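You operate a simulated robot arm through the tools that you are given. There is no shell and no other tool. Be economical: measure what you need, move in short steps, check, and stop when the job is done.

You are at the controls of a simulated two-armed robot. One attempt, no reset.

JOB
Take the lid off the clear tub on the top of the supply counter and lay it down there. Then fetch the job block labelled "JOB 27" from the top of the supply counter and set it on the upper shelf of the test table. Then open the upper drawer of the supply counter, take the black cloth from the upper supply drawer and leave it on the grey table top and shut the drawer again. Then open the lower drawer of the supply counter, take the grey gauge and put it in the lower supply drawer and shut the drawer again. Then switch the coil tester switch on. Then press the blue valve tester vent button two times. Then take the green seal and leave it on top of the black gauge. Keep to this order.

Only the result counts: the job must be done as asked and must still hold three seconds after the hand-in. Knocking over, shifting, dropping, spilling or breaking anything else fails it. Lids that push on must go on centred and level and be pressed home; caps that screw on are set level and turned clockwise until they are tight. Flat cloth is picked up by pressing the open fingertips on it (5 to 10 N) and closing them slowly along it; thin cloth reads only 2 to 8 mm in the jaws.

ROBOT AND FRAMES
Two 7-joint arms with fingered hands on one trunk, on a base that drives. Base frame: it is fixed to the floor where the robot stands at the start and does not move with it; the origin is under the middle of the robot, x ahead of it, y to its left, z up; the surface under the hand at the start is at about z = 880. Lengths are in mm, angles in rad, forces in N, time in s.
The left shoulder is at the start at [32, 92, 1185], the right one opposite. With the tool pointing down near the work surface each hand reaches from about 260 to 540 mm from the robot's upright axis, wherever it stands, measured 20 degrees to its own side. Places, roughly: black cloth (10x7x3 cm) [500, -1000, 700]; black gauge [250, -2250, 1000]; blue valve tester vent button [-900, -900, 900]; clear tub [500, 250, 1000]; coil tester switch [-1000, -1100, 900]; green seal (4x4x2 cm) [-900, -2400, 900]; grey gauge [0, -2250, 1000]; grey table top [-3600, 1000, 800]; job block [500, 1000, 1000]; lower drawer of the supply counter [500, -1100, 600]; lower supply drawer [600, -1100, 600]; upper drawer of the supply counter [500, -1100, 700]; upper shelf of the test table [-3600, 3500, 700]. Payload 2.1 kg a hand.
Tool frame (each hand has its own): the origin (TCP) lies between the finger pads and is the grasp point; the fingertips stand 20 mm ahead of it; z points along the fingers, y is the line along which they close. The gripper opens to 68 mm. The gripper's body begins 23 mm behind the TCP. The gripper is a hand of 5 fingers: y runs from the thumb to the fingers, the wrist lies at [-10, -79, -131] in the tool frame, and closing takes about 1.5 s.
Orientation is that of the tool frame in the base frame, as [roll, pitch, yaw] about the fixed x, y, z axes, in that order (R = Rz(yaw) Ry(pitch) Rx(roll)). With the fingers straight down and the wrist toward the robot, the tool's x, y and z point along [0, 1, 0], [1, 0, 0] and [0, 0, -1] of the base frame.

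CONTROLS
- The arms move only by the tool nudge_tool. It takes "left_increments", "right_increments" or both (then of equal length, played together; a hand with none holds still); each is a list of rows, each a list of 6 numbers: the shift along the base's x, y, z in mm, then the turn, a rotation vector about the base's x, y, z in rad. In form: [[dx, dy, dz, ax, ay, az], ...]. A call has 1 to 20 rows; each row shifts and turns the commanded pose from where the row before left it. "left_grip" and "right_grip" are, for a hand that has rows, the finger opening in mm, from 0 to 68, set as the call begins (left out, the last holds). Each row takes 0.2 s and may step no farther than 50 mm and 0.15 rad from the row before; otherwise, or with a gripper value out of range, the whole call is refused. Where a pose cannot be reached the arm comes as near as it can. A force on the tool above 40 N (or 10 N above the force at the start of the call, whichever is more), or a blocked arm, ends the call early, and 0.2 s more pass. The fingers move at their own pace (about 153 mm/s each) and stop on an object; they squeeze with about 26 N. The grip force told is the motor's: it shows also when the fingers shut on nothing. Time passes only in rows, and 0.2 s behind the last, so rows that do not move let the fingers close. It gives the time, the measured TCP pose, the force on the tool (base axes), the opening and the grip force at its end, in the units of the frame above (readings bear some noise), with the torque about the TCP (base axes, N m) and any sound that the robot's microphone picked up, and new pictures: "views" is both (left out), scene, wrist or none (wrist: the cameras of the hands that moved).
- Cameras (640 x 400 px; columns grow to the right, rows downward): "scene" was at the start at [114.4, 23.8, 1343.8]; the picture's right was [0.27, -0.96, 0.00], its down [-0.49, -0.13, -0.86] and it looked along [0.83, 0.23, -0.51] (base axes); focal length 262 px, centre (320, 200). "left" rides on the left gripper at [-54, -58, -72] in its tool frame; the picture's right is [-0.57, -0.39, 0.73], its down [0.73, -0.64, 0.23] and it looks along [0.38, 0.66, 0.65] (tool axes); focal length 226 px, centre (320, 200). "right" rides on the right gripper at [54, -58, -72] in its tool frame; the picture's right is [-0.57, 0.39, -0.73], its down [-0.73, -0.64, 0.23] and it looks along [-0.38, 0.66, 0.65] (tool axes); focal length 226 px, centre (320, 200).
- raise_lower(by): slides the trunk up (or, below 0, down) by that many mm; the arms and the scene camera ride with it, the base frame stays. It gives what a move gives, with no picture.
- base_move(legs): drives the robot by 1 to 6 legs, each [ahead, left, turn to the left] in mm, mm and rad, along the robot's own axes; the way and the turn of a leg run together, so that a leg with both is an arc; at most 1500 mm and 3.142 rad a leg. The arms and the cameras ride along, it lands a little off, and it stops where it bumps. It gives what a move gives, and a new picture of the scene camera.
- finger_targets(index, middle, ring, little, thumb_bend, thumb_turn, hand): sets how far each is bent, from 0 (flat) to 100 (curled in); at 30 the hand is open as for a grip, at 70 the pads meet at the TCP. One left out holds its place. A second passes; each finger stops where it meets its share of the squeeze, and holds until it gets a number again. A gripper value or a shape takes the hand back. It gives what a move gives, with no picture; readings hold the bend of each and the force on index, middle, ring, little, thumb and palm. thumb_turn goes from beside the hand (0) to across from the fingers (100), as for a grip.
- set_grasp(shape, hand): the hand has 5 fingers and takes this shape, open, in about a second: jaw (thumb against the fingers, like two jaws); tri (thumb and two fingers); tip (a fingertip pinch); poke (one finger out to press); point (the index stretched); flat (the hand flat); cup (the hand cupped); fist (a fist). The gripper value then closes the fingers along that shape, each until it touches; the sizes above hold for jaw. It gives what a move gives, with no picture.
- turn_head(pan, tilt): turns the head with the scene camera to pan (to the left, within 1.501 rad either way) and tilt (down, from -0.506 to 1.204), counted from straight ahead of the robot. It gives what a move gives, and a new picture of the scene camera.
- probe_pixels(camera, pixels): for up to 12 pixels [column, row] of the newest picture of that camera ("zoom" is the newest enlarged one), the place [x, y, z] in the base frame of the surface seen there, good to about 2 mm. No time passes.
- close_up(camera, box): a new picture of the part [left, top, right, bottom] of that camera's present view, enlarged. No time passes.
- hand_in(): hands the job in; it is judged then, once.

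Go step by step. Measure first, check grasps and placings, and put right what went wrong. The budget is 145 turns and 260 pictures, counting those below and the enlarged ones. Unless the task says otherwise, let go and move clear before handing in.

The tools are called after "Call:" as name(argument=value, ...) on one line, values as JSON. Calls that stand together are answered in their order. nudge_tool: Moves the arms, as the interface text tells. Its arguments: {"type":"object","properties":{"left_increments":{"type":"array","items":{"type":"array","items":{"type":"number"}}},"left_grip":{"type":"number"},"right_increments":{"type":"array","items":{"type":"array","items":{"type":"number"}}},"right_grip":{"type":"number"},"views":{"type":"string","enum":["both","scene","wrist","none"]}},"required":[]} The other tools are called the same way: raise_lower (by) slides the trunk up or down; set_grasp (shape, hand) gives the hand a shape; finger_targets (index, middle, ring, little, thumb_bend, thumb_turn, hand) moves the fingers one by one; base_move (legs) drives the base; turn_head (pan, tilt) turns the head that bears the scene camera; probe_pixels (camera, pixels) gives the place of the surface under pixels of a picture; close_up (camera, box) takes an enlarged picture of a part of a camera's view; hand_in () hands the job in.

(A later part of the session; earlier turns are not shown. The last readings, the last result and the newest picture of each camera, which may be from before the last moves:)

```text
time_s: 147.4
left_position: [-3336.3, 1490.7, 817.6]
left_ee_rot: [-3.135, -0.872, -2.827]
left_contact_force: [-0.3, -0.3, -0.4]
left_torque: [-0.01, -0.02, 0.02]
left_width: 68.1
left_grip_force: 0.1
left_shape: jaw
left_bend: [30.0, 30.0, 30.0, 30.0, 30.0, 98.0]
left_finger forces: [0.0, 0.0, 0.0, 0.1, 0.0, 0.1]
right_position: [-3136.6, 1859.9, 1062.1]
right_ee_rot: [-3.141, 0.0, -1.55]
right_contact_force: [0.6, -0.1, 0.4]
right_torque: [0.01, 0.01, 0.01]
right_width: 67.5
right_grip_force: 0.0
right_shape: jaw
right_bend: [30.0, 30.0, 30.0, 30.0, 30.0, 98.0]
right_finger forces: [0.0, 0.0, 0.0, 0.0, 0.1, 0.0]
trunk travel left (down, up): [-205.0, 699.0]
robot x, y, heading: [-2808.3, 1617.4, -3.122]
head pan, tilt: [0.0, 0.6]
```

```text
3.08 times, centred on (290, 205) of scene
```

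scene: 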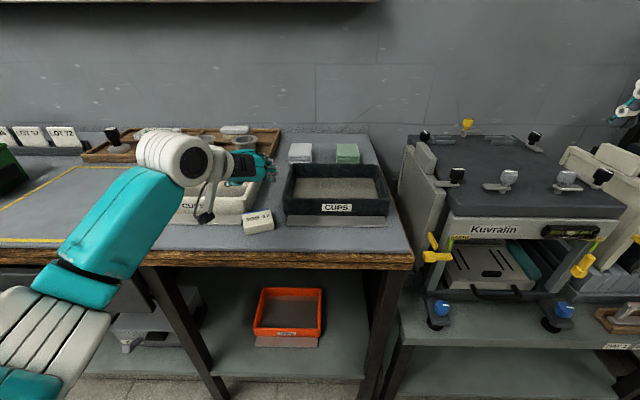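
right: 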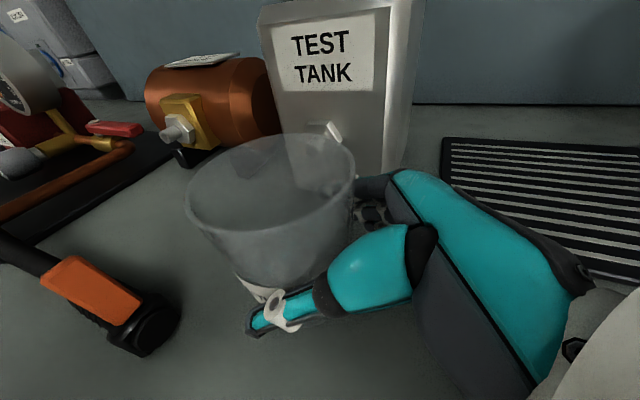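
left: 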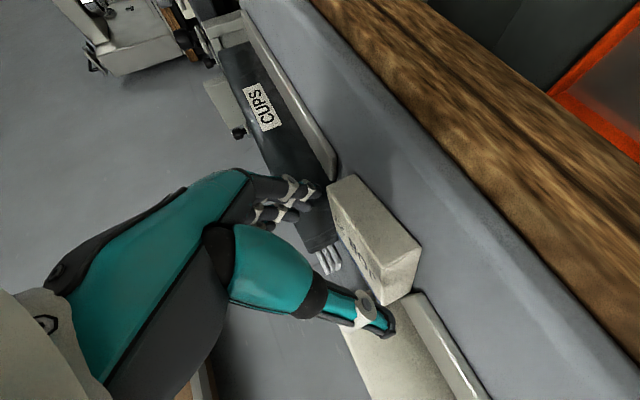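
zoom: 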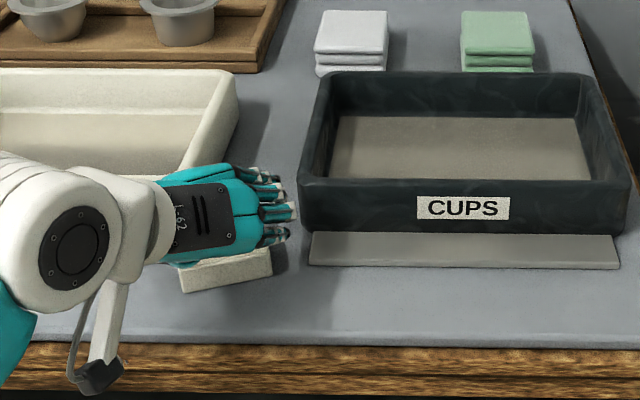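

The block lies between the fingers and thumb. I'll lower to light contact and close.

Call:
nudge_tool(left_increments=[[0, 0, -3, 0, 0, 0], [0, 0, -3, 0, 0, 0], [0, 0, -2, 0, 0, 0], [0, 0, -2, 0, 0, 0]], views="none")

Call:
nudge_tool(left_increments=[[0, 0, 0, 0, 0, 0], [0, 0, 0, 0, 0, 0], [0, 0, 0, 0, 0, 0], [0, 0, 0, 0, 0, 0], [0, 0, 0, 0, 0, 0], [0, 0, 0, 0, 0, 0], [0, 0, 0, 0, 0, 0]], left_grip=30, views="wrist")

```text
time_s: 148.4
left_position: [-3335.3, 1489.2, 807.1]
left_ee_rot: [-3.136, -0.868, -2.825]
left_contact_force: [0.2, 0.0, 0.1]
left_torque: [0.01, -0.01, 0.03]
left_width: 67.8
left_grip_force: 0.0
left_shape: jaw
left_bend: [30.0, 30.0, 30.0, 30.0, 30.0, 98.0]
left_finger forces: [0.3, 0.0, 0.0, 0.1, 0.0, 0.0]
right_position: [-3135.8, 1860.1, 1061.7]
right_ee_rot: [3.141, 0.0, -1.549]
right_contact_force: [-1.3, -0.2, 0.2]
right_torque: [-0.01, -0.01, 0.0]
right_width: 67.4
right_grip_force: 0.0
right_shape: jaw
right_bend: [30.0, 30.0, 30.0, 30.0, 30.0, 98.0]
right_finger forces: [0.0, 0.0, 0.1, 0.0, 0.1, 0.0]
trunk travel left (down, up): [-205.0, 699.0]
robot x, y, heading: [-2805.9, 1617.8, -3.124]
head pan, tilt: [0.0, 0.6]
```

```text
time_s: 150.0
left_position: [-3335.3, 1490.3, 807.9]
left_ee_rot: [-3.137, -0.871, -2.824]
left_contact_force: [0.8, -1.9, 2.0]
left_torque: [0.01, 0.08, 0.04]
left_width: 49.7
left_grip_force: 26.0
left_shape: jaw
left_bend: [26.0, 37.0, 39.0, 42.0, 59.0, 100.0]
left_finger forces: [13.8, 8.3, 0.1, 0.0, 23.0, 0.0]
right_position: [-3135.6, 1859.4, 1062.8]
right_ee_rot: [-3.141, 0.0, -1.55]
right_contact_force: [-0.3, 0.4, 0.4]
right_torque: [0.03, 0.01, -0.03]
right_width: 67.7
right_grip_force: 0.0
right_shape: jaw
right_bend: [30.0, 30.0, 30.0, 30.0, 30.0, 98.0]
right_finger forces: [0.0, 0.0, 0.1, 0.1, 0.1, 0.1]
trunk travel left (down, up): [-205.0, 699.0]
robot x, y, heading: [-2806.2, 1619.8, -3.125]
head pan, tilt: [0.0, 0.6]
```

left: 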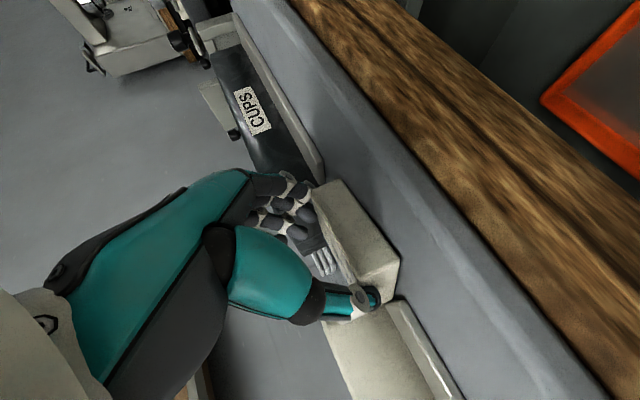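

Gripped at 50 mm, 26 N. I'll lift, then back off and drive to the test table.

Call:
nudge_tool(left_increments=[[0, 0, 15, 0, 0, 0], [0, 0, 25, 0, 0, 0], [0, 0, 40, 0, 0, 0], [0, 0, 40, 0, 0, 0]], views="wrist")

Call:
base_move(legs=[[-350, 0, -0.018], [0, -1500, 0], [0, -350, 0]])

```text
time_s: 151.0
left_position: [-3334.5, 1489.6, 927.2]
left_ee_rot: [-3.131, -0.867, -2.827]
left_contact_force: [0.4, 0.7, -0.7]
left_torque: [0.0, 0.0, -0.02]
left_width: 49.1
left_grip_force: 26.1
left_shape: jaw
left_bend: [26.0, 37.0, 39.0, 42.0, 59.0, 100.0]
left_finger forces: [15.4, 8.7, 0.0, 0.1, 22.8, 0.1]
right_position: [-3137.9, 1858.2, 1062.7]
right_ee_rot: [3.142, 0.001, -1.551]
right_contact_force: [-0.2, 0.4, -0.1]
right_torque: [0.0, -0.03, -0.02]
right_width: 67.6
right_grip_force: 0.1
right_shape: jaw
right_bend: [30.0, 30.0, 30.0, 30.0, 30.0, 98.0]
right_finger forces: [0.0, 0.0, 0.0, 0.0, 0.0, 0.0]
trunk travel left (down, up): [-205.0, 699.0]
robot x, y, heading: [-2804.0, 1616.6, -3.124]
head pan, tilt: [0.0, 0.6]
```

left: 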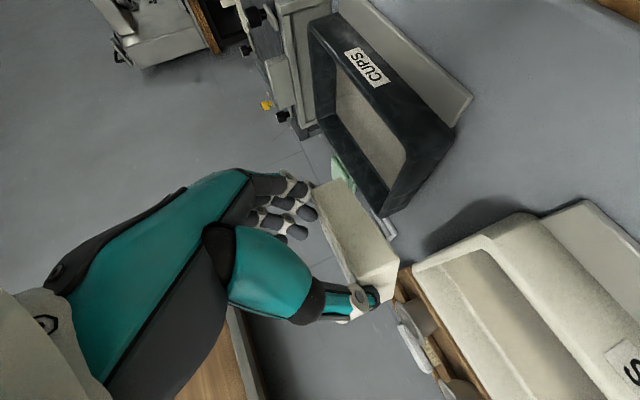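

```text
time_s: 162.2
left_position: [-2997.6, 3344.2, 927.1]
left_ee_rot: [-3.133, -0.867, -2.836]
left_contact_force: [0.2, -0.7, -0.5]
left_torque: [0.03, -0.04, -0.01]
left_width: 49.1
left_grip_force: 26.2
left_shape: jaw
left_bend: [26.0, 37.0, 39.0, 42.0, 59.0, 100.0]
left_finger forces: [15.4, 8.7, 0.0, 0.1, 22.8, 0.1]
right_position: [-2796.4, 3711.1, 1063.3]
right_ee_rot: [-3.141, 0.001, -1.559]
right_contact_force: [0.8, 0.6, -0.6]
right_torque: [0.01, 0.02, 0.02]
right_width: 67.8
right_grip_force: 0.1
right_shape: jaw
right_bend: [30.0, 30.0, 30.0, 30.0, 30.0, 98.0]
right_finger forces: [0.0, 0.0, 0.1, 0.0, 0.0, 0.0]
trunk travel left (down, up): [-205.0, 699.0]
robot x, y, heading: [-2467.5, 3472.0, -3.131]
head pan, tilt: [0.0, 0.6]
```

scene: 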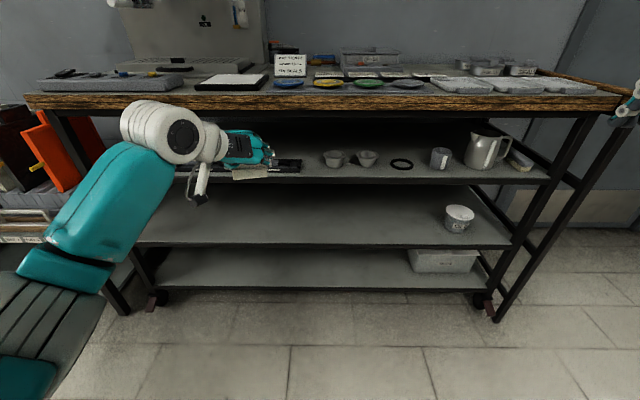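

The hand is over the aisle at y 3344. I'll lower the trunk 80 and the left hand to z≈755, raise and retract the right hand, then creep the base forward.

Call:
raise_lower(by=-80)

Call:
nudge_tool(left_increments=[[0, 0, -30, 0, 0, 0], [0, 0, -30, 0, 0, 0], [0, 0, -31, 0, 0, 0]], right_increments=[[20, 0, 40, 0, 0, 0], [20, 0, 40, 0, 0, 0], [20, 0, 40, 0, 0, 0]], views="none")

Call:
base_move(legs=[[330, -5, 0]])

Call:
close_up(camera="scene", box=[160, 100, 400, 250])

```text
time_s: 163.3
left_position: [-2997.2, 3344.2, 847.2]
left_ee_rot: [-3.133, -0.868, -2.837]
left_contact_force: [0.6, 0.4, 1.3]
left_torque: [0.02, -0.01, 0.01]
left_width: 49.3
left_grip_force: 26.3
left_shape: jaw
left_bend: [26.0, 37.0, 39.0, 42.0, 59.0, 100.0]
left_finger forces: [15.4, 8.6, 0.1, 0.0, 22.8, 0.0]
right_position: [-2796.7, 3712.0, 982.9]
right_ee_rot: [-3.14, 0.0, -1.559]
right_contact_force: [0.1, 0.1, 0.7]
right_torque: [0.03, 0.01, -0.02]
right_width: 67.7
right_grip_force: 0.1
right_shape: jaw
right_bend: [30.0, 30.0, 30.0, 30.0, 30.0, 98.0]
right_finger forces: [0.0, 0.0, 0.1, 0.1, 0.0, 0.1]
trunk travel left (down, up): [-125.0, 779.0]
robot x, y, heading: [-2472.0, 3467.1, -3.136]
head pan, tilt: [0.0, 0.6]
```

```text
time_s: 164.1
left_position: [-2998.6, 3344.7, 754.6]
left_ee_rot: [-3.135, -0.87, -2.835]
left_contact_force: [0.0, 0.5, 0.4]
left_torque: [0.0, -0.05, 0.02]
left_width: 49.2
left_grip_force: 25.8
left_shape: jaw
left_bend: [26.0, 37.0, 39.0, 42.0, 59.0, 100.0]
left_finger forces: [15.4, 8.5, 0.1, 0.1, 22.9, 0.0]
right_position: [-2770.8, 3703.8, 1079.1]
right_ee_rot: [3.141, -0.003, -1.557]
right_contact_force: [-0.1, 0.3, 1.7]
right_torque: [0.0, -0.04, 0.05]
right_width: 67.7
right_grip_force: 0.0
right_shape: jaw
right_bend: [30.0, 30.0, 30.0, 30.0, 30.0, 98.0]
right_finger forces: [0.1, 0.0, 0.0, 0.0, 0.0, 0.0]
right hand out of reach, approached as far as the arm can: row 2, 3
trunk travel left (down, up): [-125.0, 779.0]
robot x, y, heading: [-2468.7, 3465.2, -3.131]
head pan, tilt: [0.0, 0.6]
```

```text
time_s: 166.3
left_position: [-3324.6, 3347.2, 756.0]
left_ee_rot: [-3.135, -0.867, -2.837]
left_contact_force: [-0.3, -0.1, -0.7]
left_torque: [-0.03, 0.01, 0.01]
left_width: 49.4
left_grip_force: 25.9
left_shape: jaw
left_bend: [26.0, 37.0, 39.0, 42.0, 59.0, 100.0]
left_finger forces: [15.4, 8.6, 0.0, 0.0, 22.8, 0.0]
right_position: [-3096.9, 3704.4, 1079.6]
right_ee_rot: [3.14, 0.0, -1.558]
right_contact_force: [-0.2, 0.1, -0.6]
right_torque: [0.01, 0.02, -0.01]
right_width: 67.7
right_grip_force: 0.1
right_shape: jaw
right_bend: [30.0, 30.0, 30.0, 30.0, 30.0, 98.0]
right_finger forces: [0.0, 0.0, 0.0, 0.0, 0.1, 0.0]
trunk travel left (down, up): [-125.0, 779.0]
robot x, y, heading: [-2796.2, 3468.2, -3.135]
head pan, tilt: [0.0, 0.6]
```

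scene: 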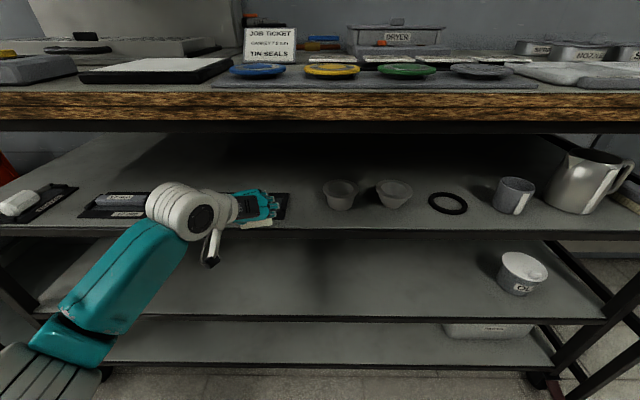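

```text
2.67 times, centred on (280, 175) of scene
```

zoom: 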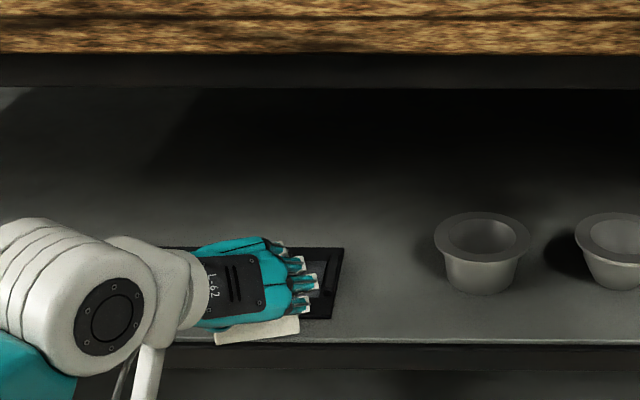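

I'll check the heights of the wrist camera and the block before going in.

Call:
probe_pixels(camera="scene", pixels=[[211, 262], [207, 255], [247, 225], [265, 224], [246, 221], [188, 190], [175, 215], [250, 212]])

Call:
close_up(camera="left", box=[240, 100, 640, 400])

```text
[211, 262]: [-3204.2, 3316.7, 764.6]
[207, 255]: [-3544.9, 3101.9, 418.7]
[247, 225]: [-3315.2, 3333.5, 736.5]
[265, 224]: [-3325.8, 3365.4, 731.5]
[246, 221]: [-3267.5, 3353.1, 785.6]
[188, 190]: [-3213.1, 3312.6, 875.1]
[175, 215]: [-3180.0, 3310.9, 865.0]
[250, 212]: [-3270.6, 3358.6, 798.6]
```

```text
1.33 times, centred on (440, 250) of left
```

zoom: 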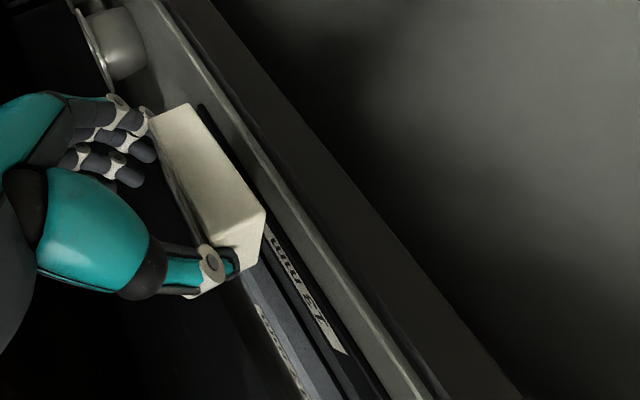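

The wrist top is about z 880 and the apron is at 905, so it fits. I'll creep forward 80 mm and check.

Call:
base_move(legs=[[80, 0, 0]])

Call:
close_up(camera="scene", box=[120, 100, 360, 250])

```text
time_s: 167.4
left_position: [-3404.9, 3344.5, 756.7]
left_ee_rot: [-3.133, -0.867, -2.833]
left_contact_force: [0.4, 0.3, -1.6]
left_torque: [-0.01, 0.02, 0.01]
left_width: 49.0
left_grip_force: 26.2
left_shape: jaw
left_bend: [26.0, 37.0, 39.0, 42.0, 59.0, 100.0]
left_finger forces: [15.7, 8.5, 0.0, 0.0, 23.1, 0.0]
right_position: [-3178.7, 3704.8, 1078.7]
right_ee_rot: [3.139, 0.001, -1.56]
right_contact_force: [-0.3, 0.0, 0.4]
right_torque: [0.01, -0.01, 0.01]
right_width: 67.9
right_grip_force: 0.1
right_shape: jaw
right_bend: [30.0, 30.0, 30.0, 30.0, 30.0, 98.0]
right_finger forces: [0.0, 0.1, 0.0, 0.1, 0.2, 0.0]
trunk travel left (down, up): [-125.0, 779.0]
robot x, y, heading: [-2876.9, 3468.7, -3.131]
head pan, tilt: [0.0, 0.6]
```

scene: 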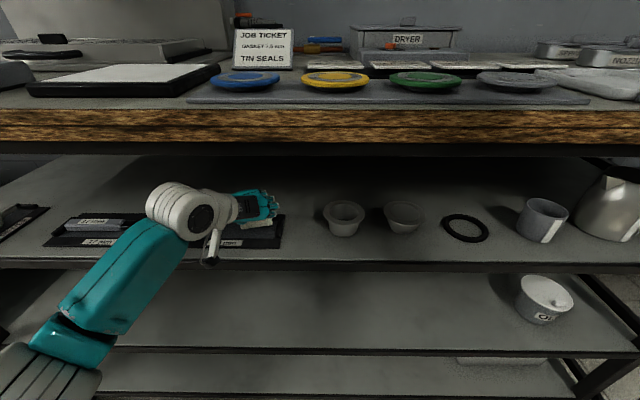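

```text
2.67 times, centred on (240, 175) of scene
```

zoom: 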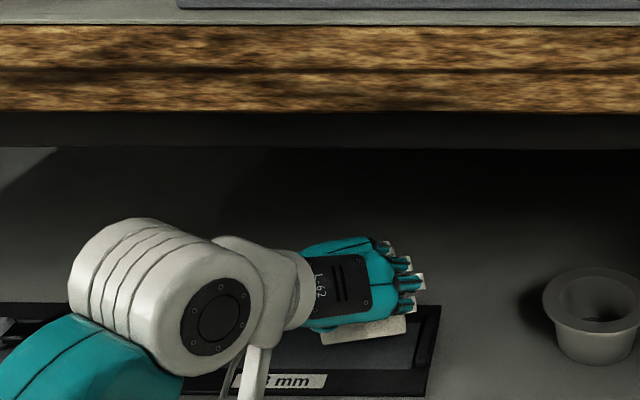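

No contact. I'll go forward the last 66 mm.

Call:
base_move(legs=[[66, 0, 0]])

Call:
close_up(camera="scene", box=[120, 100, 360, 250])

Call:
close_up(camera="left", box=[240, 100, 640, 400])

```text
time_s: 168.4
left_position: [-3470.4, 3344.6, 755.4]
left_ee_rot: [-3.136, -0.868, -2.832]
left_contact_force: [-0.1, -0.6, -0.5]
left_torque: [0.0, -0.01, 0.01]
left_width: 49.4
left_grip_force: 25.8
left_shape: jaw
left_bend: [26.0, 37.0, 39.0, 42.0, 59.0, 100.0]
left_finger forces: [15.6, 8.6, 0.1, 0.0, 23.2, 0.0]
right_position: [-3244.0, 3701.9, 1077.9]
right_ee_rot: [3.139, 0.0, -1.559]
right_contact_force: [0.6, 0.4, 1.0]
right_torque: [0.0, -0.02, 0.0]
right_width: 67.7
right_grip_force: 0.0
right_shape: jaw
right_bend: [30.0, 30.0, 30.0, 30.0, 30.0, 98.0]
right_finger forces: [0.0, 0.0, 0.1, 0.0, 0.0, 0.0]
trunk travel left (down, up): [-125.0, 779.0]
robot x, y, heading: [-2942.7, 3466.9, -3.132]
head pan, tilt: [0.0, 0.6]
```

scene: 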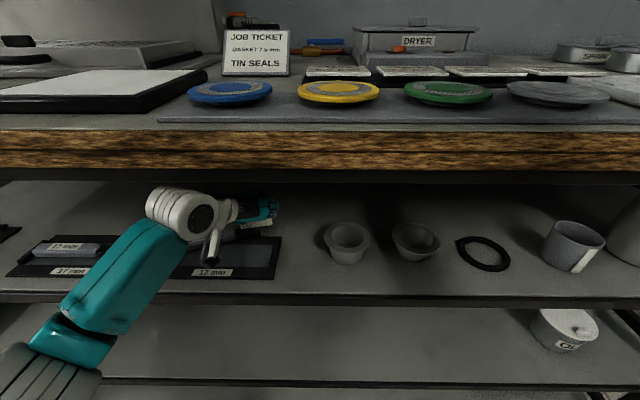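

```text
2.67 times, centred on (240, 175) of scene
```

zoom: 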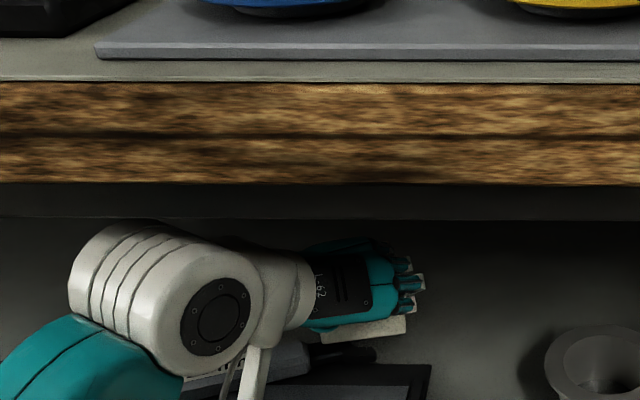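

```text
1.33 times, centred on (440, 250) of left
```

zoom: 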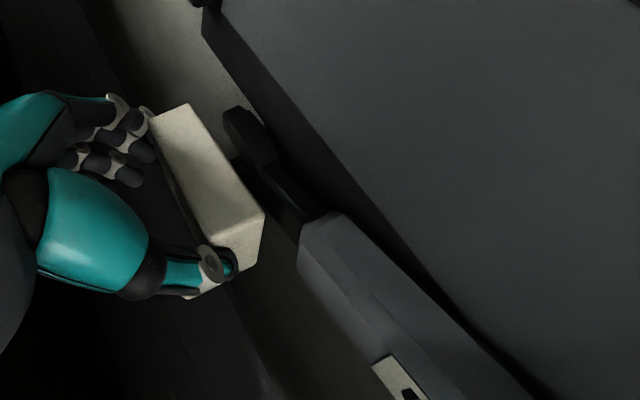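

Call:
probe_pixels(camera="scene", pixels=[[249, 232], [258, 232], [262, 231], [257, 226], [243, 228], [270, 223], [270, 238], [275, 240], [285, 228]])

Call:
probe_pixels(camera="left", pixels=[[380, 185], [395, 180], [385, 215], [436, 262], [435, 275], [405, 280], [375, 150]])

```text
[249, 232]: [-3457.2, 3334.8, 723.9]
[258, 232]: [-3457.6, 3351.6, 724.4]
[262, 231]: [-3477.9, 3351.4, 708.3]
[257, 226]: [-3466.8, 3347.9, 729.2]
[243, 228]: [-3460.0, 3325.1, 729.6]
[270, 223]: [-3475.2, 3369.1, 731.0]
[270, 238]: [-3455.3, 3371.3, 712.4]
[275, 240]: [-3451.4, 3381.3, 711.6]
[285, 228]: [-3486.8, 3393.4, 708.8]
```

```text
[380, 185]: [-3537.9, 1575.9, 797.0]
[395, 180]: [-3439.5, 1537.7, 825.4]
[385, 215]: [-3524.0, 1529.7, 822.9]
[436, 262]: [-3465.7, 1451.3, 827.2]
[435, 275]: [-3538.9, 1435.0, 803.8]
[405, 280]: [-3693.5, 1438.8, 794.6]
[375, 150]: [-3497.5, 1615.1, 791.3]
```

The tray's tool handle reaches x≈-3477 at y≤3352, so I'll move 38 mm deeper and 32 mm to the right before lowering.

Call:
base_move(legs=[[0, -32, 0], [38, 0, 0]])

Call:
close_up(camera="scene", box=[140, 120, 340, 280])

```text
time_s: 169.7
left_position: [-3509.4, 3376.7, 756.4]
left_ee_rot: [-3.134, -0.868, -2.836]
left_contact_force: [0.4, 0.7, -0.6]
left_torque: [0.03, 0.01, 0.03]
left_width: 49.3
left_grip_force: 26.0
left_shape: jaw
left_bend: [26.0, 37.0, 39.0, 42.0, 59.0, 100.0]
left_finger forces: [15.6, 8.5, 0.0, 0.1, 23.2, 0.0]
right_position: [-3282.3, 3735.6, 1077.6]
right_ee_rot: [-3.141, 0.0, -1.559]
right_contact_force: [-0.1, -0.4, 0.5]
right_torque: [-0.02, -0.01, -0.03]
right_width: 67.7
right_grip_force: 0.1
right_shape: jaw
right_bend: [30.0, 30.0, 30.0, 30.0, 30.0, 98.0]
right_finger forces: [0.0, 0.0, 0.1, 0.0, 0.0, 0.0]
trunk travel left (down, up): [-125.0, 779.0]
robot x, y, heading: [-2982.3, 3499.2, -3.134]
head pan, tilt: [0.0, 0.6]
```

scene: 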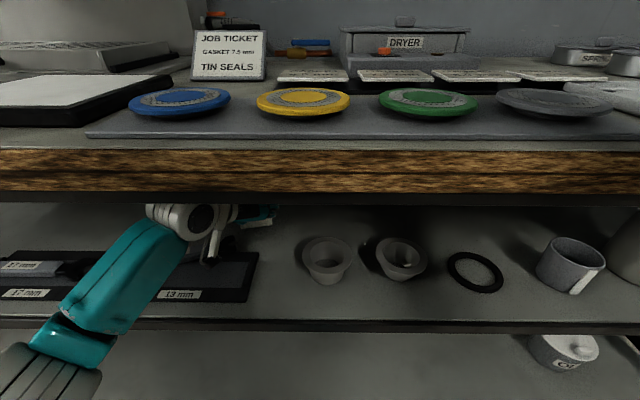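

```text
2.50 times, centred on (240, 200) of scene
```

zoom: 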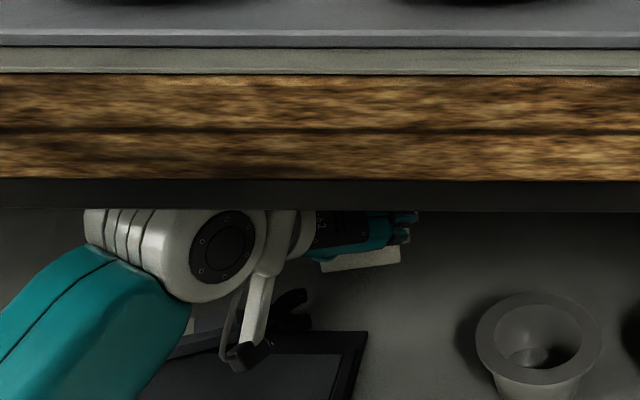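

The block is clear of the handle. I'll lower gently until contact.

Call:
nudge_tool(left_increments=[[0, 0, -6, 0, 0, 0], [0, 0, -5, 0, 0, 0], [0, 0, -3, 0, 0, 0], [0, 0, -2, 0, 0, 0], [0, 0, -2, 0, 0, 0], [0, 0, -1, 0, 0, 0]], views="none")

Call:
close_up(camera="scene", box=[180, 180, 320, 290])

```text
time_s: 171.1
left_position: [-3509.6, 3378.1, 736.2]
left_ee_rot: [-3.134, -0.87, -2.835]
left_contact_force: [1.5, -0.9, 4.6]
left_torque: [0.11, 0.1, -0.04]
left_width: 49.2
left_grip_force: 26.0
left_shape: jaw
left_bend: [26.0, 36.0, 39.0, 42.0, 59.0, 100.0]
left_finger forces: [15.5, 9.1, 0.0, 0.0, 23.6, 0.0]
right_position: [-3281.9, 3735.7, 1079.0]
right_ee_rot: [3.139, -0.001, -1.559]
right_contact_force: [-0.1, 0.8, -0.1]
right_torque: [0.01, -0.01, -0.01]
right_width: 67.6
right_grip_force: 0.1
right_shape: jaw
right_bend: [30.0, 30.0, 30.0, 30.0, 30.0, 98.0]
right_finger forces: [0.0, 0.0, 0.0, 0.1, 0.0, 0.0]
trunk travel left (down, up): [-125.0, 779.0]
robot x, y, heading: [-2981.9, 3498.5, -3.127]
head pan, tilt: [0.0, 0.6]
```

```text
3.64 times, centred on (250, 235) of scene
```

zoom: 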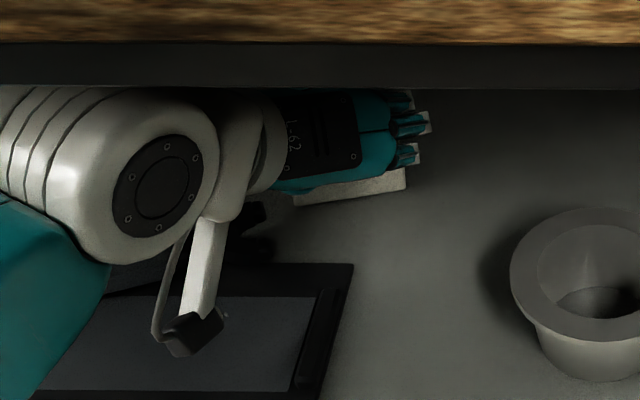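

It's down (4.6 N). I'll open, rise slightly, and back the base straight out.

Call:
nudge_tool(left_increments=[[0, 0, 0, 0, 0, 0], [0, 0, 0, 0, 0, 0], [0, 0, 0, 0, 0, 0], [0, 0, 0, 0, 0, 0], [0, 0, 0, 0, 0, 0], [7, 2, 6, 0, 0, 0], [7, 2, 6, 0, 0, 0], [7, 2, 5, 0, 0, 0]], left_grip=68, views="none")

Call:
base_move(legs=[[-250, 0, 0]])

Call:
close_up(camera="scene", box=[160, 100, 400, 250])

```text
time_s: 172.9
left_position: [-3491.0, 3383.4, 753.9]
left_ee_rot: [-3.133, -0.867, -2.837]
left_contact_force: [0.8, 0.4, -1.0]
left_torque: [0.0, -0.01, 0.01]
left_width: 67.3
left_grip_force: 0.1
left_shape: jaw
left_bend: [30.0, 30.0, 30.0, 30.0, 30.0, 98.0]
left_finger forces: [0.0, 0.1, 0.1, 0.1, 0.1, 0.1]
right_position: [-3283.4, 3735.9, 1077.0]
right_ee_rot: [3.14, 0.001, -1.558]
right_contact_force: [-1.0, 1.0, -0.1]
right_torque: [-0.01, 0.01, 0.02]
right_width: 67.8
right_grip_force: 0.1
right_shape: jaw
right_bend: [30.0, 30.0, 30.0, 30.0, 30.0, 98.0]
right_finger forces: [0.1, 0.0, 0.0, 0.0, 0.1, 0.0]
trunk travel left (down, up): [-125.0, 779.0]
robot x, y, heading: [-2980.7, 3498.9, -3.131]
head pan, tilt: [0.0, 0.6]
```

```text
time_s: 174.7
left_position: [-3242.2, 3385.3, 753.6]
left_ee_rot: [-3.136, -0.868, -2.83]
left_contact_force: [0.0, -0.3, 0.3]
left_torque: [-0.04, -0.01, 0.01]
left_width: 67.6
left_grip_force: 0.1
left_shape: jaw
left_bend: [30.0, 30.0, 30.0, 30.0, 30.0, 98.0]
left_finger forces: [0.0, 0.1, 0.1, 0.0, 0.0, 0.0]
right_position: [-3036.1, 3736.9, 1078.8]
right_ee_rot: [3.14, 0.001, -1.555]
right_contact_force: [-0.2, -1.2, -0.3]
right_torque: [0.0, 0.02, 0.02]
right_width: 67.4
right_grip_force: 0.1
right_shape: jaw
right_bend: [30.0, 30.0, 30.0, 30.0, 30.0, 98.0]
right_finger forces: [0.0, 0.0, 0.1, 0.0, 0.0, 0.1]
trunk travel left (down, up): [-125.0, 779.0]
robot x, y, heading: [-2734.5, 3502.3, -3.127]
head pan, tilt: [0.0, 0.6]
```

scene: 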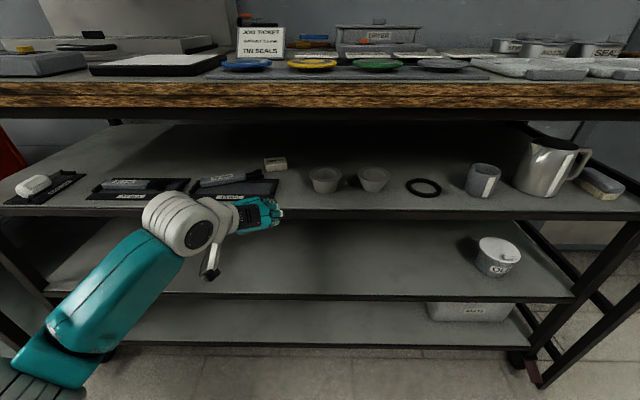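

```text
2.67 times, centred on (280, 175) of scene
```

zoom: 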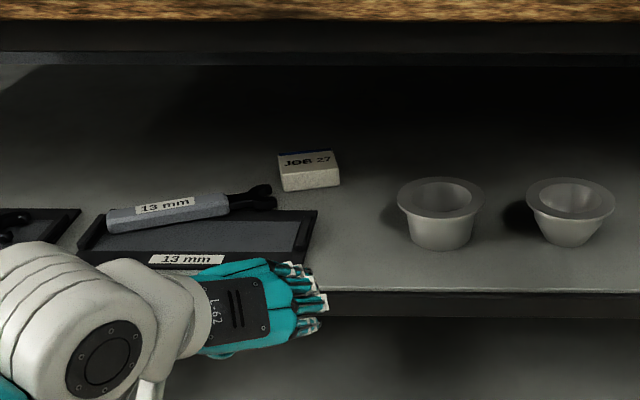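

JOB 27 rests on the shelf, but the 13 mm wrench now lies askew over its tray's rear edge, so the block must have nudged it. I'll measure it and put it back.

Call:
close_up(camera="scene", box=[80, 140, 300, 215])

Call:
probe_pixels(camera="zoom", pixels=[[540, 85], [500, 100], [445, 105], [400, 115], [350, 125], [350, 115], [560, 105], [585, 115], [350, 150], [420, 155], [200, 130], [90, 140]])

```text
2.91 times, centred on (190, 178) of scene
```

zoom: 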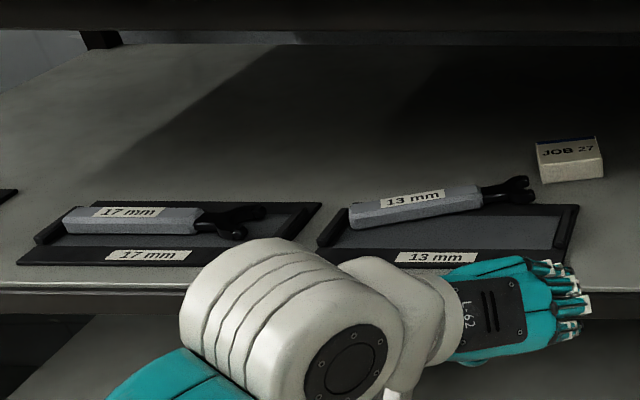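

```text
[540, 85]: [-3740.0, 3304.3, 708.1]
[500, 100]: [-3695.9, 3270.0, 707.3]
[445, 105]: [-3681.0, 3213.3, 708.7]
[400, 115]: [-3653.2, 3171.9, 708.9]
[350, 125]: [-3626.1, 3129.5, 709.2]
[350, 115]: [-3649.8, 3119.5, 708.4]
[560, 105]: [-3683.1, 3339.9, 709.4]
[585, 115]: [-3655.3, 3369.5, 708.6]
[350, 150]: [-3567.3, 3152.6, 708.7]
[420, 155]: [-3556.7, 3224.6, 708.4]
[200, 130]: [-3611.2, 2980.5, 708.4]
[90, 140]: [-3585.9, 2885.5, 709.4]
```

Call:
probe_pixels(camera="zoom", pixels=[[355, 215], [415, 205], [475, 192], [525, 185], [530, 198], [440, 198], [330, 240], [570, 215], [75, 218], [190, 222], [235, 212], [235, 235]])

```text
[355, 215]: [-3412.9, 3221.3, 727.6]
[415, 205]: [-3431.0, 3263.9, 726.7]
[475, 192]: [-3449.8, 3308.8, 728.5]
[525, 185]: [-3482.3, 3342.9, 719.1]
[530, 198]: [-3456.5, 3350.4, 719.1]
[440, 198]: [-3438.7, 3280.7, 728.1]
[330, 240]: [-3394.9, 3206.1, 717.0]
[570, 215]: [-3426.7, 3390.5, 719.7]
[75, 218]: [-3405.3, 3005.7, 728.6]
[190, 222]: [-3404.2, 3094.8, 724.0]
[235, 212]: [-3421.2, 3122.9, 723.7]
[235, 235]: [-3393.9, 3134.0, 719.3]
```

The wrench's right end swung back about 45 mm. I'll close the fingers, go over it at y≈3303, hook behind it and pull it gently back into its tray.

Call:
nudge_tool(left_increments=[[0, 0, 4, 0, 0, 0], [0, 0, 0, 0, 0, 0], [0, 0, 0, 0, 0, 0], [0, 0, 0, 0, 0, 0], [0, 0, 0, 0, 0, 0], [0, 0, 0, 0, 0, 0]], left_grip=0, views="none")

Call:
base_move(legs=[[0, 80, 0], [228, 0, 0]])

Call:
close_up(camera="scene", box=[140, 160, 340, 290])

```text
time_s: 176.1
left_position: [-3241.3, 3385.2, 758.4]
left_ee_rot: [-3.134, -0.867, -2.832]
left_contact_force: [-0.5, -0.3, 0.2]
left_torque: [0.0, 0.0, 0.03]
left_width: 0.3
left_grip_force: 25.6
left_shape: jaw
left_bend: [70.0, 70.0, 70.0, 70.0, 77.0, 100.0]
left_finger forces: [0.0, 0.0, 0.1, 0.0, 0.0, 0.0]
right_position: [-3035.8, 3736.8, 1078.5]
right_ee_rot: [3.14, -0.001, -1.555]
right_contact_force: [-0.2, -0.2, -0.3]
right_torque: [0.0, 0.02, 0.02]
right_width: 67.3
right_grip_force: 0.0
right_shape: jaw
right_bend: [30.0, 30.0, 30.0, 30.0, 30.0, 98.0]
right_finger forces: [0.0, 0.0, 0.1, 0.0, 0.0, 0.0]
trunk travel left (down, up): [-125.0, 779.0]
robot x, y, heading: [-2734.0, 3500.1, -3.128]
head pan, tilt: [0.0, 0.6]
```

```text
time_s: 178.5
left_position: [-3464.9, 3300.3, 758.3]
left_ee_rot: [-3.133, -0.866, -2.833]
left_contact_force: [0.2, 0.4, 0.3]
left_torque: [0.01, 0.01, 0.02]
left_width: 0.0
left_grip_force: 25.6
left_shape: jaw
left_bend: [70.0, 70.0, 70.0, 70.0, 77.0, 100.0]
left_finger forces: [0.1, 0.0, 0.1, 0.1, 0.0, 0.0]
right_position: [-3260.1, 3652.6, 1078.0]
right_ee_rot: [3.141, -0.001, -1.555]
right_contact_force: [0.1, -0.2, -0.4]
right_torque: [-0.05, 0.0, -0.03]
right_width: 67.6
right_grip_force: 0.1
right_shape: jaw
right_bend: [30.0, 30.0, 30.0, 30.0, 30.0, 98.0]
right_finger forces: [0.1, 0.2, 0.0, 0.1, 0.0, 0.0]
trunk travel left (down, up): [-125.0, 779.0]
robot x, y, heading: [-2957.3, 3414.1, -3.13]
head pan, tilt: [0.0, 0.6]
```

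scene: 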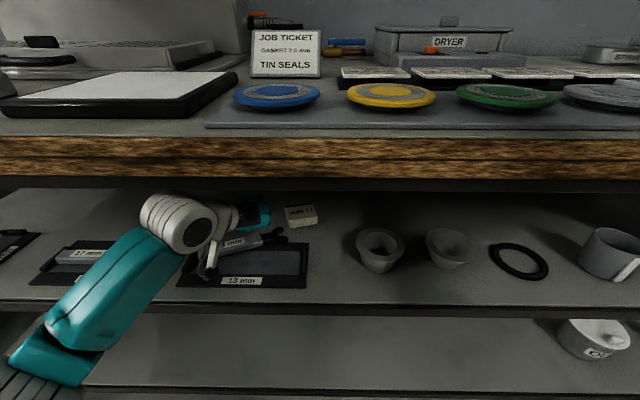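

```text
3.08 times, centred on (240, 225) of scene
```

zoom: 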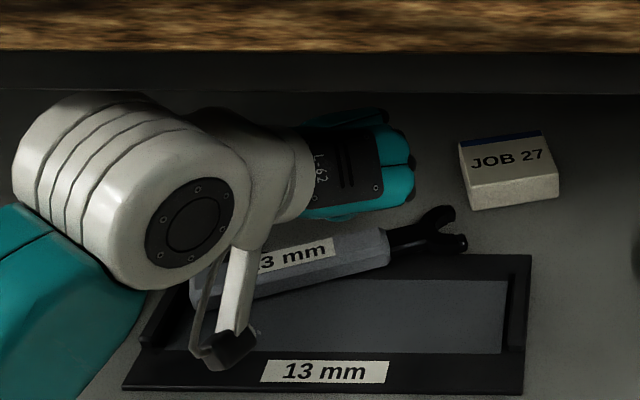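

I'll lower behind the wrench and pull towards the front.

Call:
nudge_tool(left_increments=[[-4, 0, -9, 0, 0, 0], [-4, 0, -9, 0, 0, 0], [-4, 0, -9, 0, 0, 0], [6, 0, 0, 0, 0, 0], [6, 0, 0, 0, 0, 0], [6, 0, 0, 0, 0, 0], [6, 0, 0, 0, 0, 0], [6, 0, 0, 0, 0, 0]], views="none")

Call:
close_up(camera="scene", box=[140, 160, 340, 290])

```text
time_s: 180.3
left_position: [-3448.2, 3302.0, 731.3]
left_ee_rot: [-3.137, -0.874, -2.828]
left_contact_force: [-21.8, -2.5, 32.9]
left_torque: [0.05, -0.25, -0.01]
left_width: 0.0
left_grip_force: 26.3
left_shape: jaw
left_bend: [70.0, 70.0, 70.0, 70.0, 77.0, 100.0]
left_finger forces: [53.0, 0.1, 0.1, 0.1, 0.0, 0.0]
right_position: [-3259.7, 3653.5, 1079.0]
right_ee_rot: [3.137, -0.002, -1.555]
right_contact_force: [0.5, -0.5, 0.2]
right_torque: [0.04, -0.01, -0.02]
right_width: 67.6
right_grip_force: 0.1
right_shape: jaw
right_bend: [30.0, 30.0, 30.0, 30.0, 30.0, 98.0]
right_finger forces: [0.0, 0.1, 0.0, 0.0, 0.1, 0.1]
trunk travel left (down, up): [-125.0, 779.0]
robot x, y, heading: [-2956.5, 3420.3, -3.13]
head pan, tilt: [0.0, 0.6]
```

```text
3.08 times, centred on (240, 225) of scene
```

zoom: 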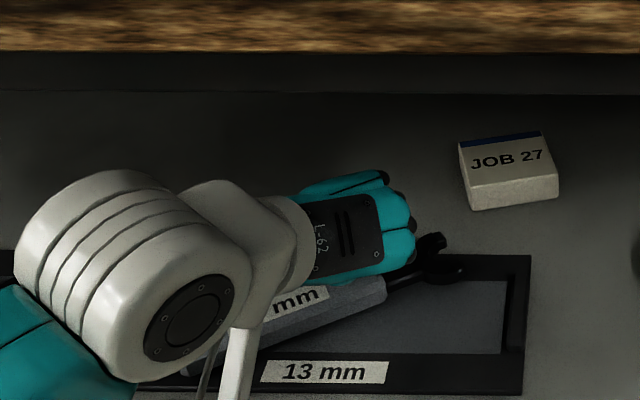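

The wrench slid forward but is still angled. I'll lift off, shift 26 mm towards its jaw end and pull that end a bit.

Call:
nudge_tool(left_increments=[[-2, 0, 10, 0, 0, 0], [-6, 8, 15, 0, 0, 0], [-10, 18, 0, 0, 0, 0], [-8, 0, -8, 0, 0, 0], [0, 0, -8, 0, 0, 0], [0, 0, -6, 0, 0, 0], [6, 0, 0, 0, 0, 0], [6, 0, 0, 0, 0, 0], [6, 0, 0, 0, 0, 0], [6, 0, 0, 0, 0, 0], [6, 0, 0, 0, 0, 0], [6, 0, 0, 0, 0, 0], [4, 0, 0, 0, 0, 0]], views="none")

Call:
close_up(camera="scene", box=[140, 160, 340, 290])

```text
time_s: 183.1
left_position: [-3433.6, 3327.3, 733.5]
left_ee_rot: [-3.131, -0.87, -2.834]
left_contact_force: [-4.8, 0.7, 4.6]
left_torque: [-0.06, 0.06, -0.05]
left_width: 0.0
left_grip_force: 26.1
left_shape: jaw
left_bend: [70.0, 70.0, 70.0, 70.0, 77.0, 100.0]
left_finger forces: [7.2, 0.0, 0.0, 0.0, 0.1, 0.0]
right_position: [-3260.7, 3652.8, 1077.4]
right_ee_rot: [3.141, -0.003, -1.554]
right_contact_force: [0.4, -0.7, -0.8]
right_torque: [0.0, 0.01, -0.04]
right_width: 67.7
right_grip_force: 0.1
right_shape: jaw
right_bend: [30.0, 30.0, 30.0, 30.0, 30.0, 98.0]
right_finger forces: [0.0, 0.1, 0.0, 0.0, 0.0, 0.0]
trunk travel left (down, up): [-125.0, 779.0]
robot x, y, heading: [-2954.7, 3416.2, -3.128]
head pan, tilt: [0.0, 0.6]
```

```text
3.08 times, centred on (240, 225) of scene
```

zoom: 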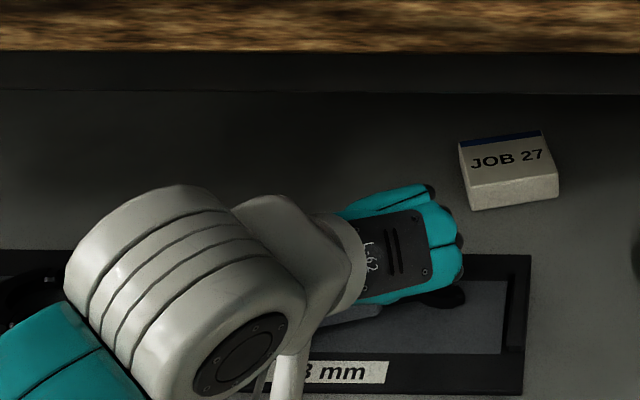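

The wrench has turned into the tray. I'll lift up and back out to inspect.

Call:
nudge_tool(left_increments=[[-2, 0, 10, 0, 0, 0], [0, 0, 15, 0, 0, 0]], views="none")

Call:
base_move(legs=[[-280, 0, 0]])

Call:
close_up(camera="scene", box=[80, 140, 380, 250])

```text
time_s: 183.7
left_position: [-3435.3, 3325.7, 758.7]
left_ee_rot: [-3.132, -0.867, -2.833]
left_contact_force: [-0.3, 0.1, -0.6]
left_torque: [0.02, 0.03, 0.0]
left_width: 0.0
left_grip_force: 25.5
left_shape: jaw
left_bend: [70.0, 70.0, 70.0, 70.0, 77.0, 100.0]
left_finger forces: [0.0, 0.1, 0.0, 0.0, 0.0, 0.1]
right_position: [-3260.6, 3653.1, 1077.7]
right_ee_rot: [3.14, 0.0, -1.555]
right_contact_force: [0.9, -1.0, -0.5]
right_torque: [-0.01, 0.0, 0.0]
right_width: 67.8
right_grip_force: 0.1
right_shape: jaw
right_bend: [30.0, 30.0, 30.0, 30.0, 30.0, 98.0]
right_finger forces: [0.1, 0.0, 0.0, 0.0, 0.0, 0.0]
trunk travel left (down, up): [-125.0, 779.0]
robot x, y, heading: [-2957.5, 3421.6, -3.128]
head pan, tilt: [0.0, 0.6]
```

```text
time_s: 185.6
left_position: [-3161.0, 3330.6, 759.5]
left_ee_rot: [-3.135, -0.866, -2.831]
left_contact_force: [0.9, 0.3, 0.5]
left_torque: [0.0, 0.0, 0.01]
left_width: 0.0
left_grip_force: 26.0
left_shape: jaw
left_bend: [70.0, 70.0, 70.0, 70.0, 77.0, 100.0]
left_finger forces: [0.0, 0.1, 0.0, 0.0, 0.0, 0.0]
right_position: [-2986.1, 3657.2, 1077.7]
right_ee_rot: [3.139, -0.001, -1.556]
right_contact_force: [-0.1, -0.1, -0.9]
right_torque: [-0.02, 0.01, 0.0]
right_width: 67.8
right_grip_force: 0.1
right_shape: jaw
right_bend: [30.0, 30.0, 30.0, 30.0, 30.0, 98.0]
right_finger forces: [0.0, 0.0, 0.1, 0.0, 0.0, 0.0]
trunk travel left (down, up): [-125.0, 779.0]
robot x, y, heading: [-2679.0, 3424.4, -3.126]
head pan, tilt: [0.0, 0.6]
```

scene: 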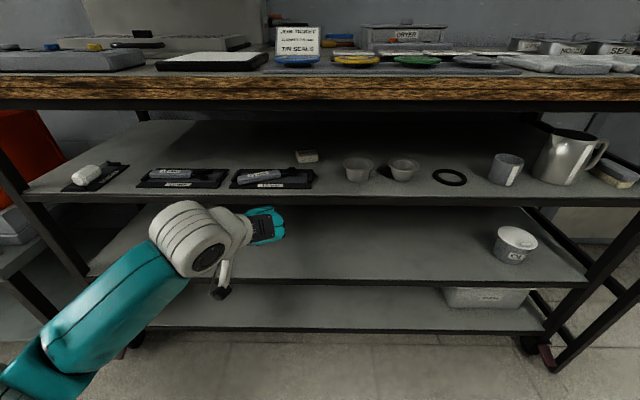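

```text
2.13 times, centred on (230, 195) of scene
```

zoom: 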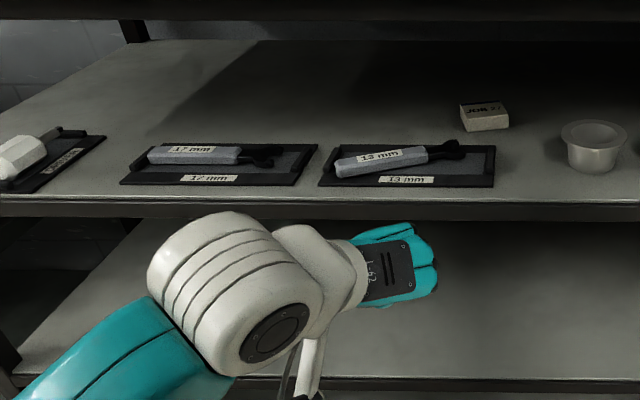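

The 13 mm wrench is back in its tray and JOB 27 is on the upper shelf. Now I'll go to the drawers: raise the trunk, drive back through the gap, and turn round.

Call:
raise_lower(by=300)

Call:
base_move(legs=[[-380, 0, 0], [0, 1430, 0], [-1500, 0, 0], [-540, 0, 0], [0, 0, 3.126]])

Call:
base_move(legs=[[0, -1500, 0], [0, -1450, 0]])

Call:
turn_head(pan=-0.2, tilt=0.6)

```text
time_s: 188.6
left_position: [-3160.2, 3329.8, 1058.0]
left_ee_rot: [-3.131, -0.868, -2.835]
left_contact_force: [-0.2, 0.5, 0.1]
left_torque: [-0.03, -0.02, 0.0]
left_width: 0.0
left_grip_force: 25.3
left_shape: jaw
left_bend: [70.0, 70.0, 70.0, 70.0, 77.0, 100.0]
left_finger forces: [0.1, 0.0, 0.1, 0.0, 0.0, 0.0]
right_position: [-2986.6, 3656.3, 1378.3]
right_ee_rot: [3.14, 0.0, -1.556]
right_contact_force: [0.6, 0.2, -0.9]
right_torque: [0.01, 0.02, 0.01]
right_width: 67.7
right_grip_force: 0.1
right_shape: jaw
right_bend: [30.0, 30.0, 30.0, 30.0, 30.0, 98.0]
right_finger forces: [0.0, 0.1, 0.0, 0.0, 0.0, 0.0]
trunk travel left (down, up): [-425.0, 479.0]
robot x, y, heading: [-2681.5, 3422.7, -3.128]
head pan, tilt: [0.0, 0.6]
```

```text
time_s: 214.9
left_position: [234.6, 2047.5, 1059.0]
left_ee_rot: [-3.134, -0.868, 0.283]
left_contact_force: [0.1, -0.6, 0.5]
left_torque: [-0.01, -0.01, -0.01]
left_width: 0.1
left_grip_force: 26.1
left_shape: jaw
left_bend: [70.0, 70.0, 70.0, 70.0, 77.0, 100.0]
left_finger forces: [0.0, 0.0, 0.1, 0.0, 0.0, 0.0]
right_position: [50.9, 1725.1, 1378.6]
right_ee_rot: [3.141, -0.001, 1.561]
right_contact_force: [0.3, 0.1, -0.2]
right_torque: [0.0, -0.01, 0.03]
right_width: 67.9
right_grip_force: 0.0
right_shape: jaw
right_bend: [30.0, 30.0, 30.0, 30.0, 30.0, 98.0]
right_finger forces: [0.1, 0.0, 0.0, 0.0, 0.2, 0.1]
trunk travel left (down, up): [-425.0, 479.0]
robot x, y, heading: [-244.6, 1967.4, -0.009]
head pan, tilt: [0.0, 0.6]
```

scene: 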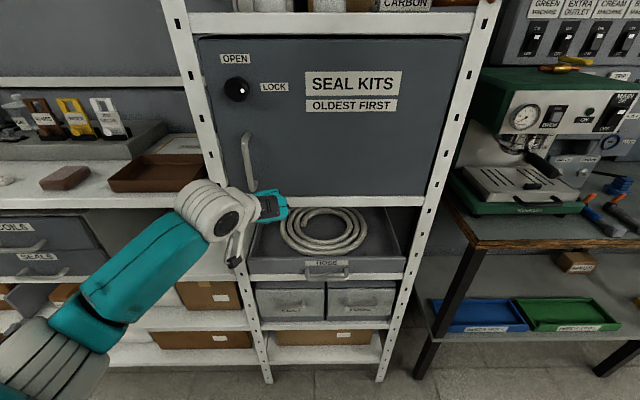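

```text
time_s: 229.0
left_position: [231.6, -859.2, 1059.1]
left_ee_rot: [-3.129, -0.867, 0.306]
left_contact_force: [-0.3, -0.1, -0.2]
left_torque: [-0.02, -0.01, -0.02]
left_width: 0.0
left_grip_force: 26.0
left_shape: jaw
left_bend: [70.0, 70.0, 70.0, 70.0, 77.0, 100.0]
left_finger forces: [0.0, 0.1, 0.0, 0.0, 0.1, 0.0]
right_position: [56.8, -1185.3, 1378.0]
right_ee_rot: [3.14, -0.002, 1.585]
right_contact_force: [0.3, -0.8, -0.7]
right_torque: [-0.01, 0.01, 0.02]
right_width: 67.9
right_grip_force: 0.2
right_shape: jaw
right_bend: [30.0, 30.0, 30.0, 30.0, 30.0, 98.0]
right_finger forces: [0.0, 0.0, 0.0, 0.0, 0.0, 0.0]
trunk travel left (down, up): [-425.0, 479.0]
robot x, y, heading: [-247.4, -946.9, 0.01]
head pan, tilt: [0.0, 0.6]
```

scene: 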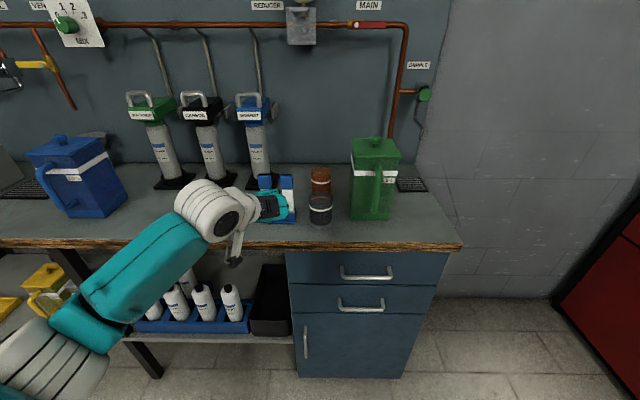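

```text
time_s: 229.7
left_position: [233.0, -857.8, 1058.0]
left_ee_rot: [-3.129, -0.867, 0.308]
left_contact_force: [0.3, 0.6, -0.1]
left_torque: [0.04, 0.01, -0.01]
left_width: 0.0
left_grip_force: 26.0
left_shape: jaw
left_bend: [70.0, 70.0, 70.0, 70.0, 77.0, 100.0]
left_finger forces: [0.0, 0.1, 0.1, 0.0, 0.0, 0.0]
right_position: [56.9, -1185.2, 1378.6]
right_ee_rot: [3.139, -0.001, 1.588]
right_contact_force: [-0.8, 0.0, -0.1]
right_torque: [-0.02, 0.0, 0.0]
right_width: 67.5
right_grip_force: 0.1
right_shape: jaw
right_bend: [30.0, 30.0, 30.0, 30.0, 30.0, 98.0]
right_finger forces: [0.0, 0.1, 0.0, 0.0, 0.1, 0.0]
trunk travel left (down, up): [-425.0, 479.0]
robot x, y, heading: [-244.1, -952.1, 0.015]
head pan, tilt: [-0.201, 0.6]
```

scene: 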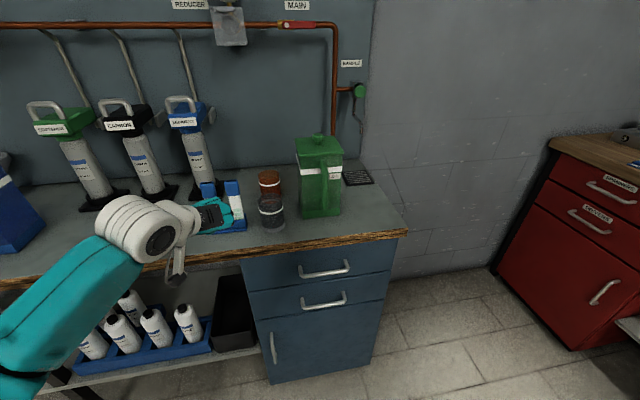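

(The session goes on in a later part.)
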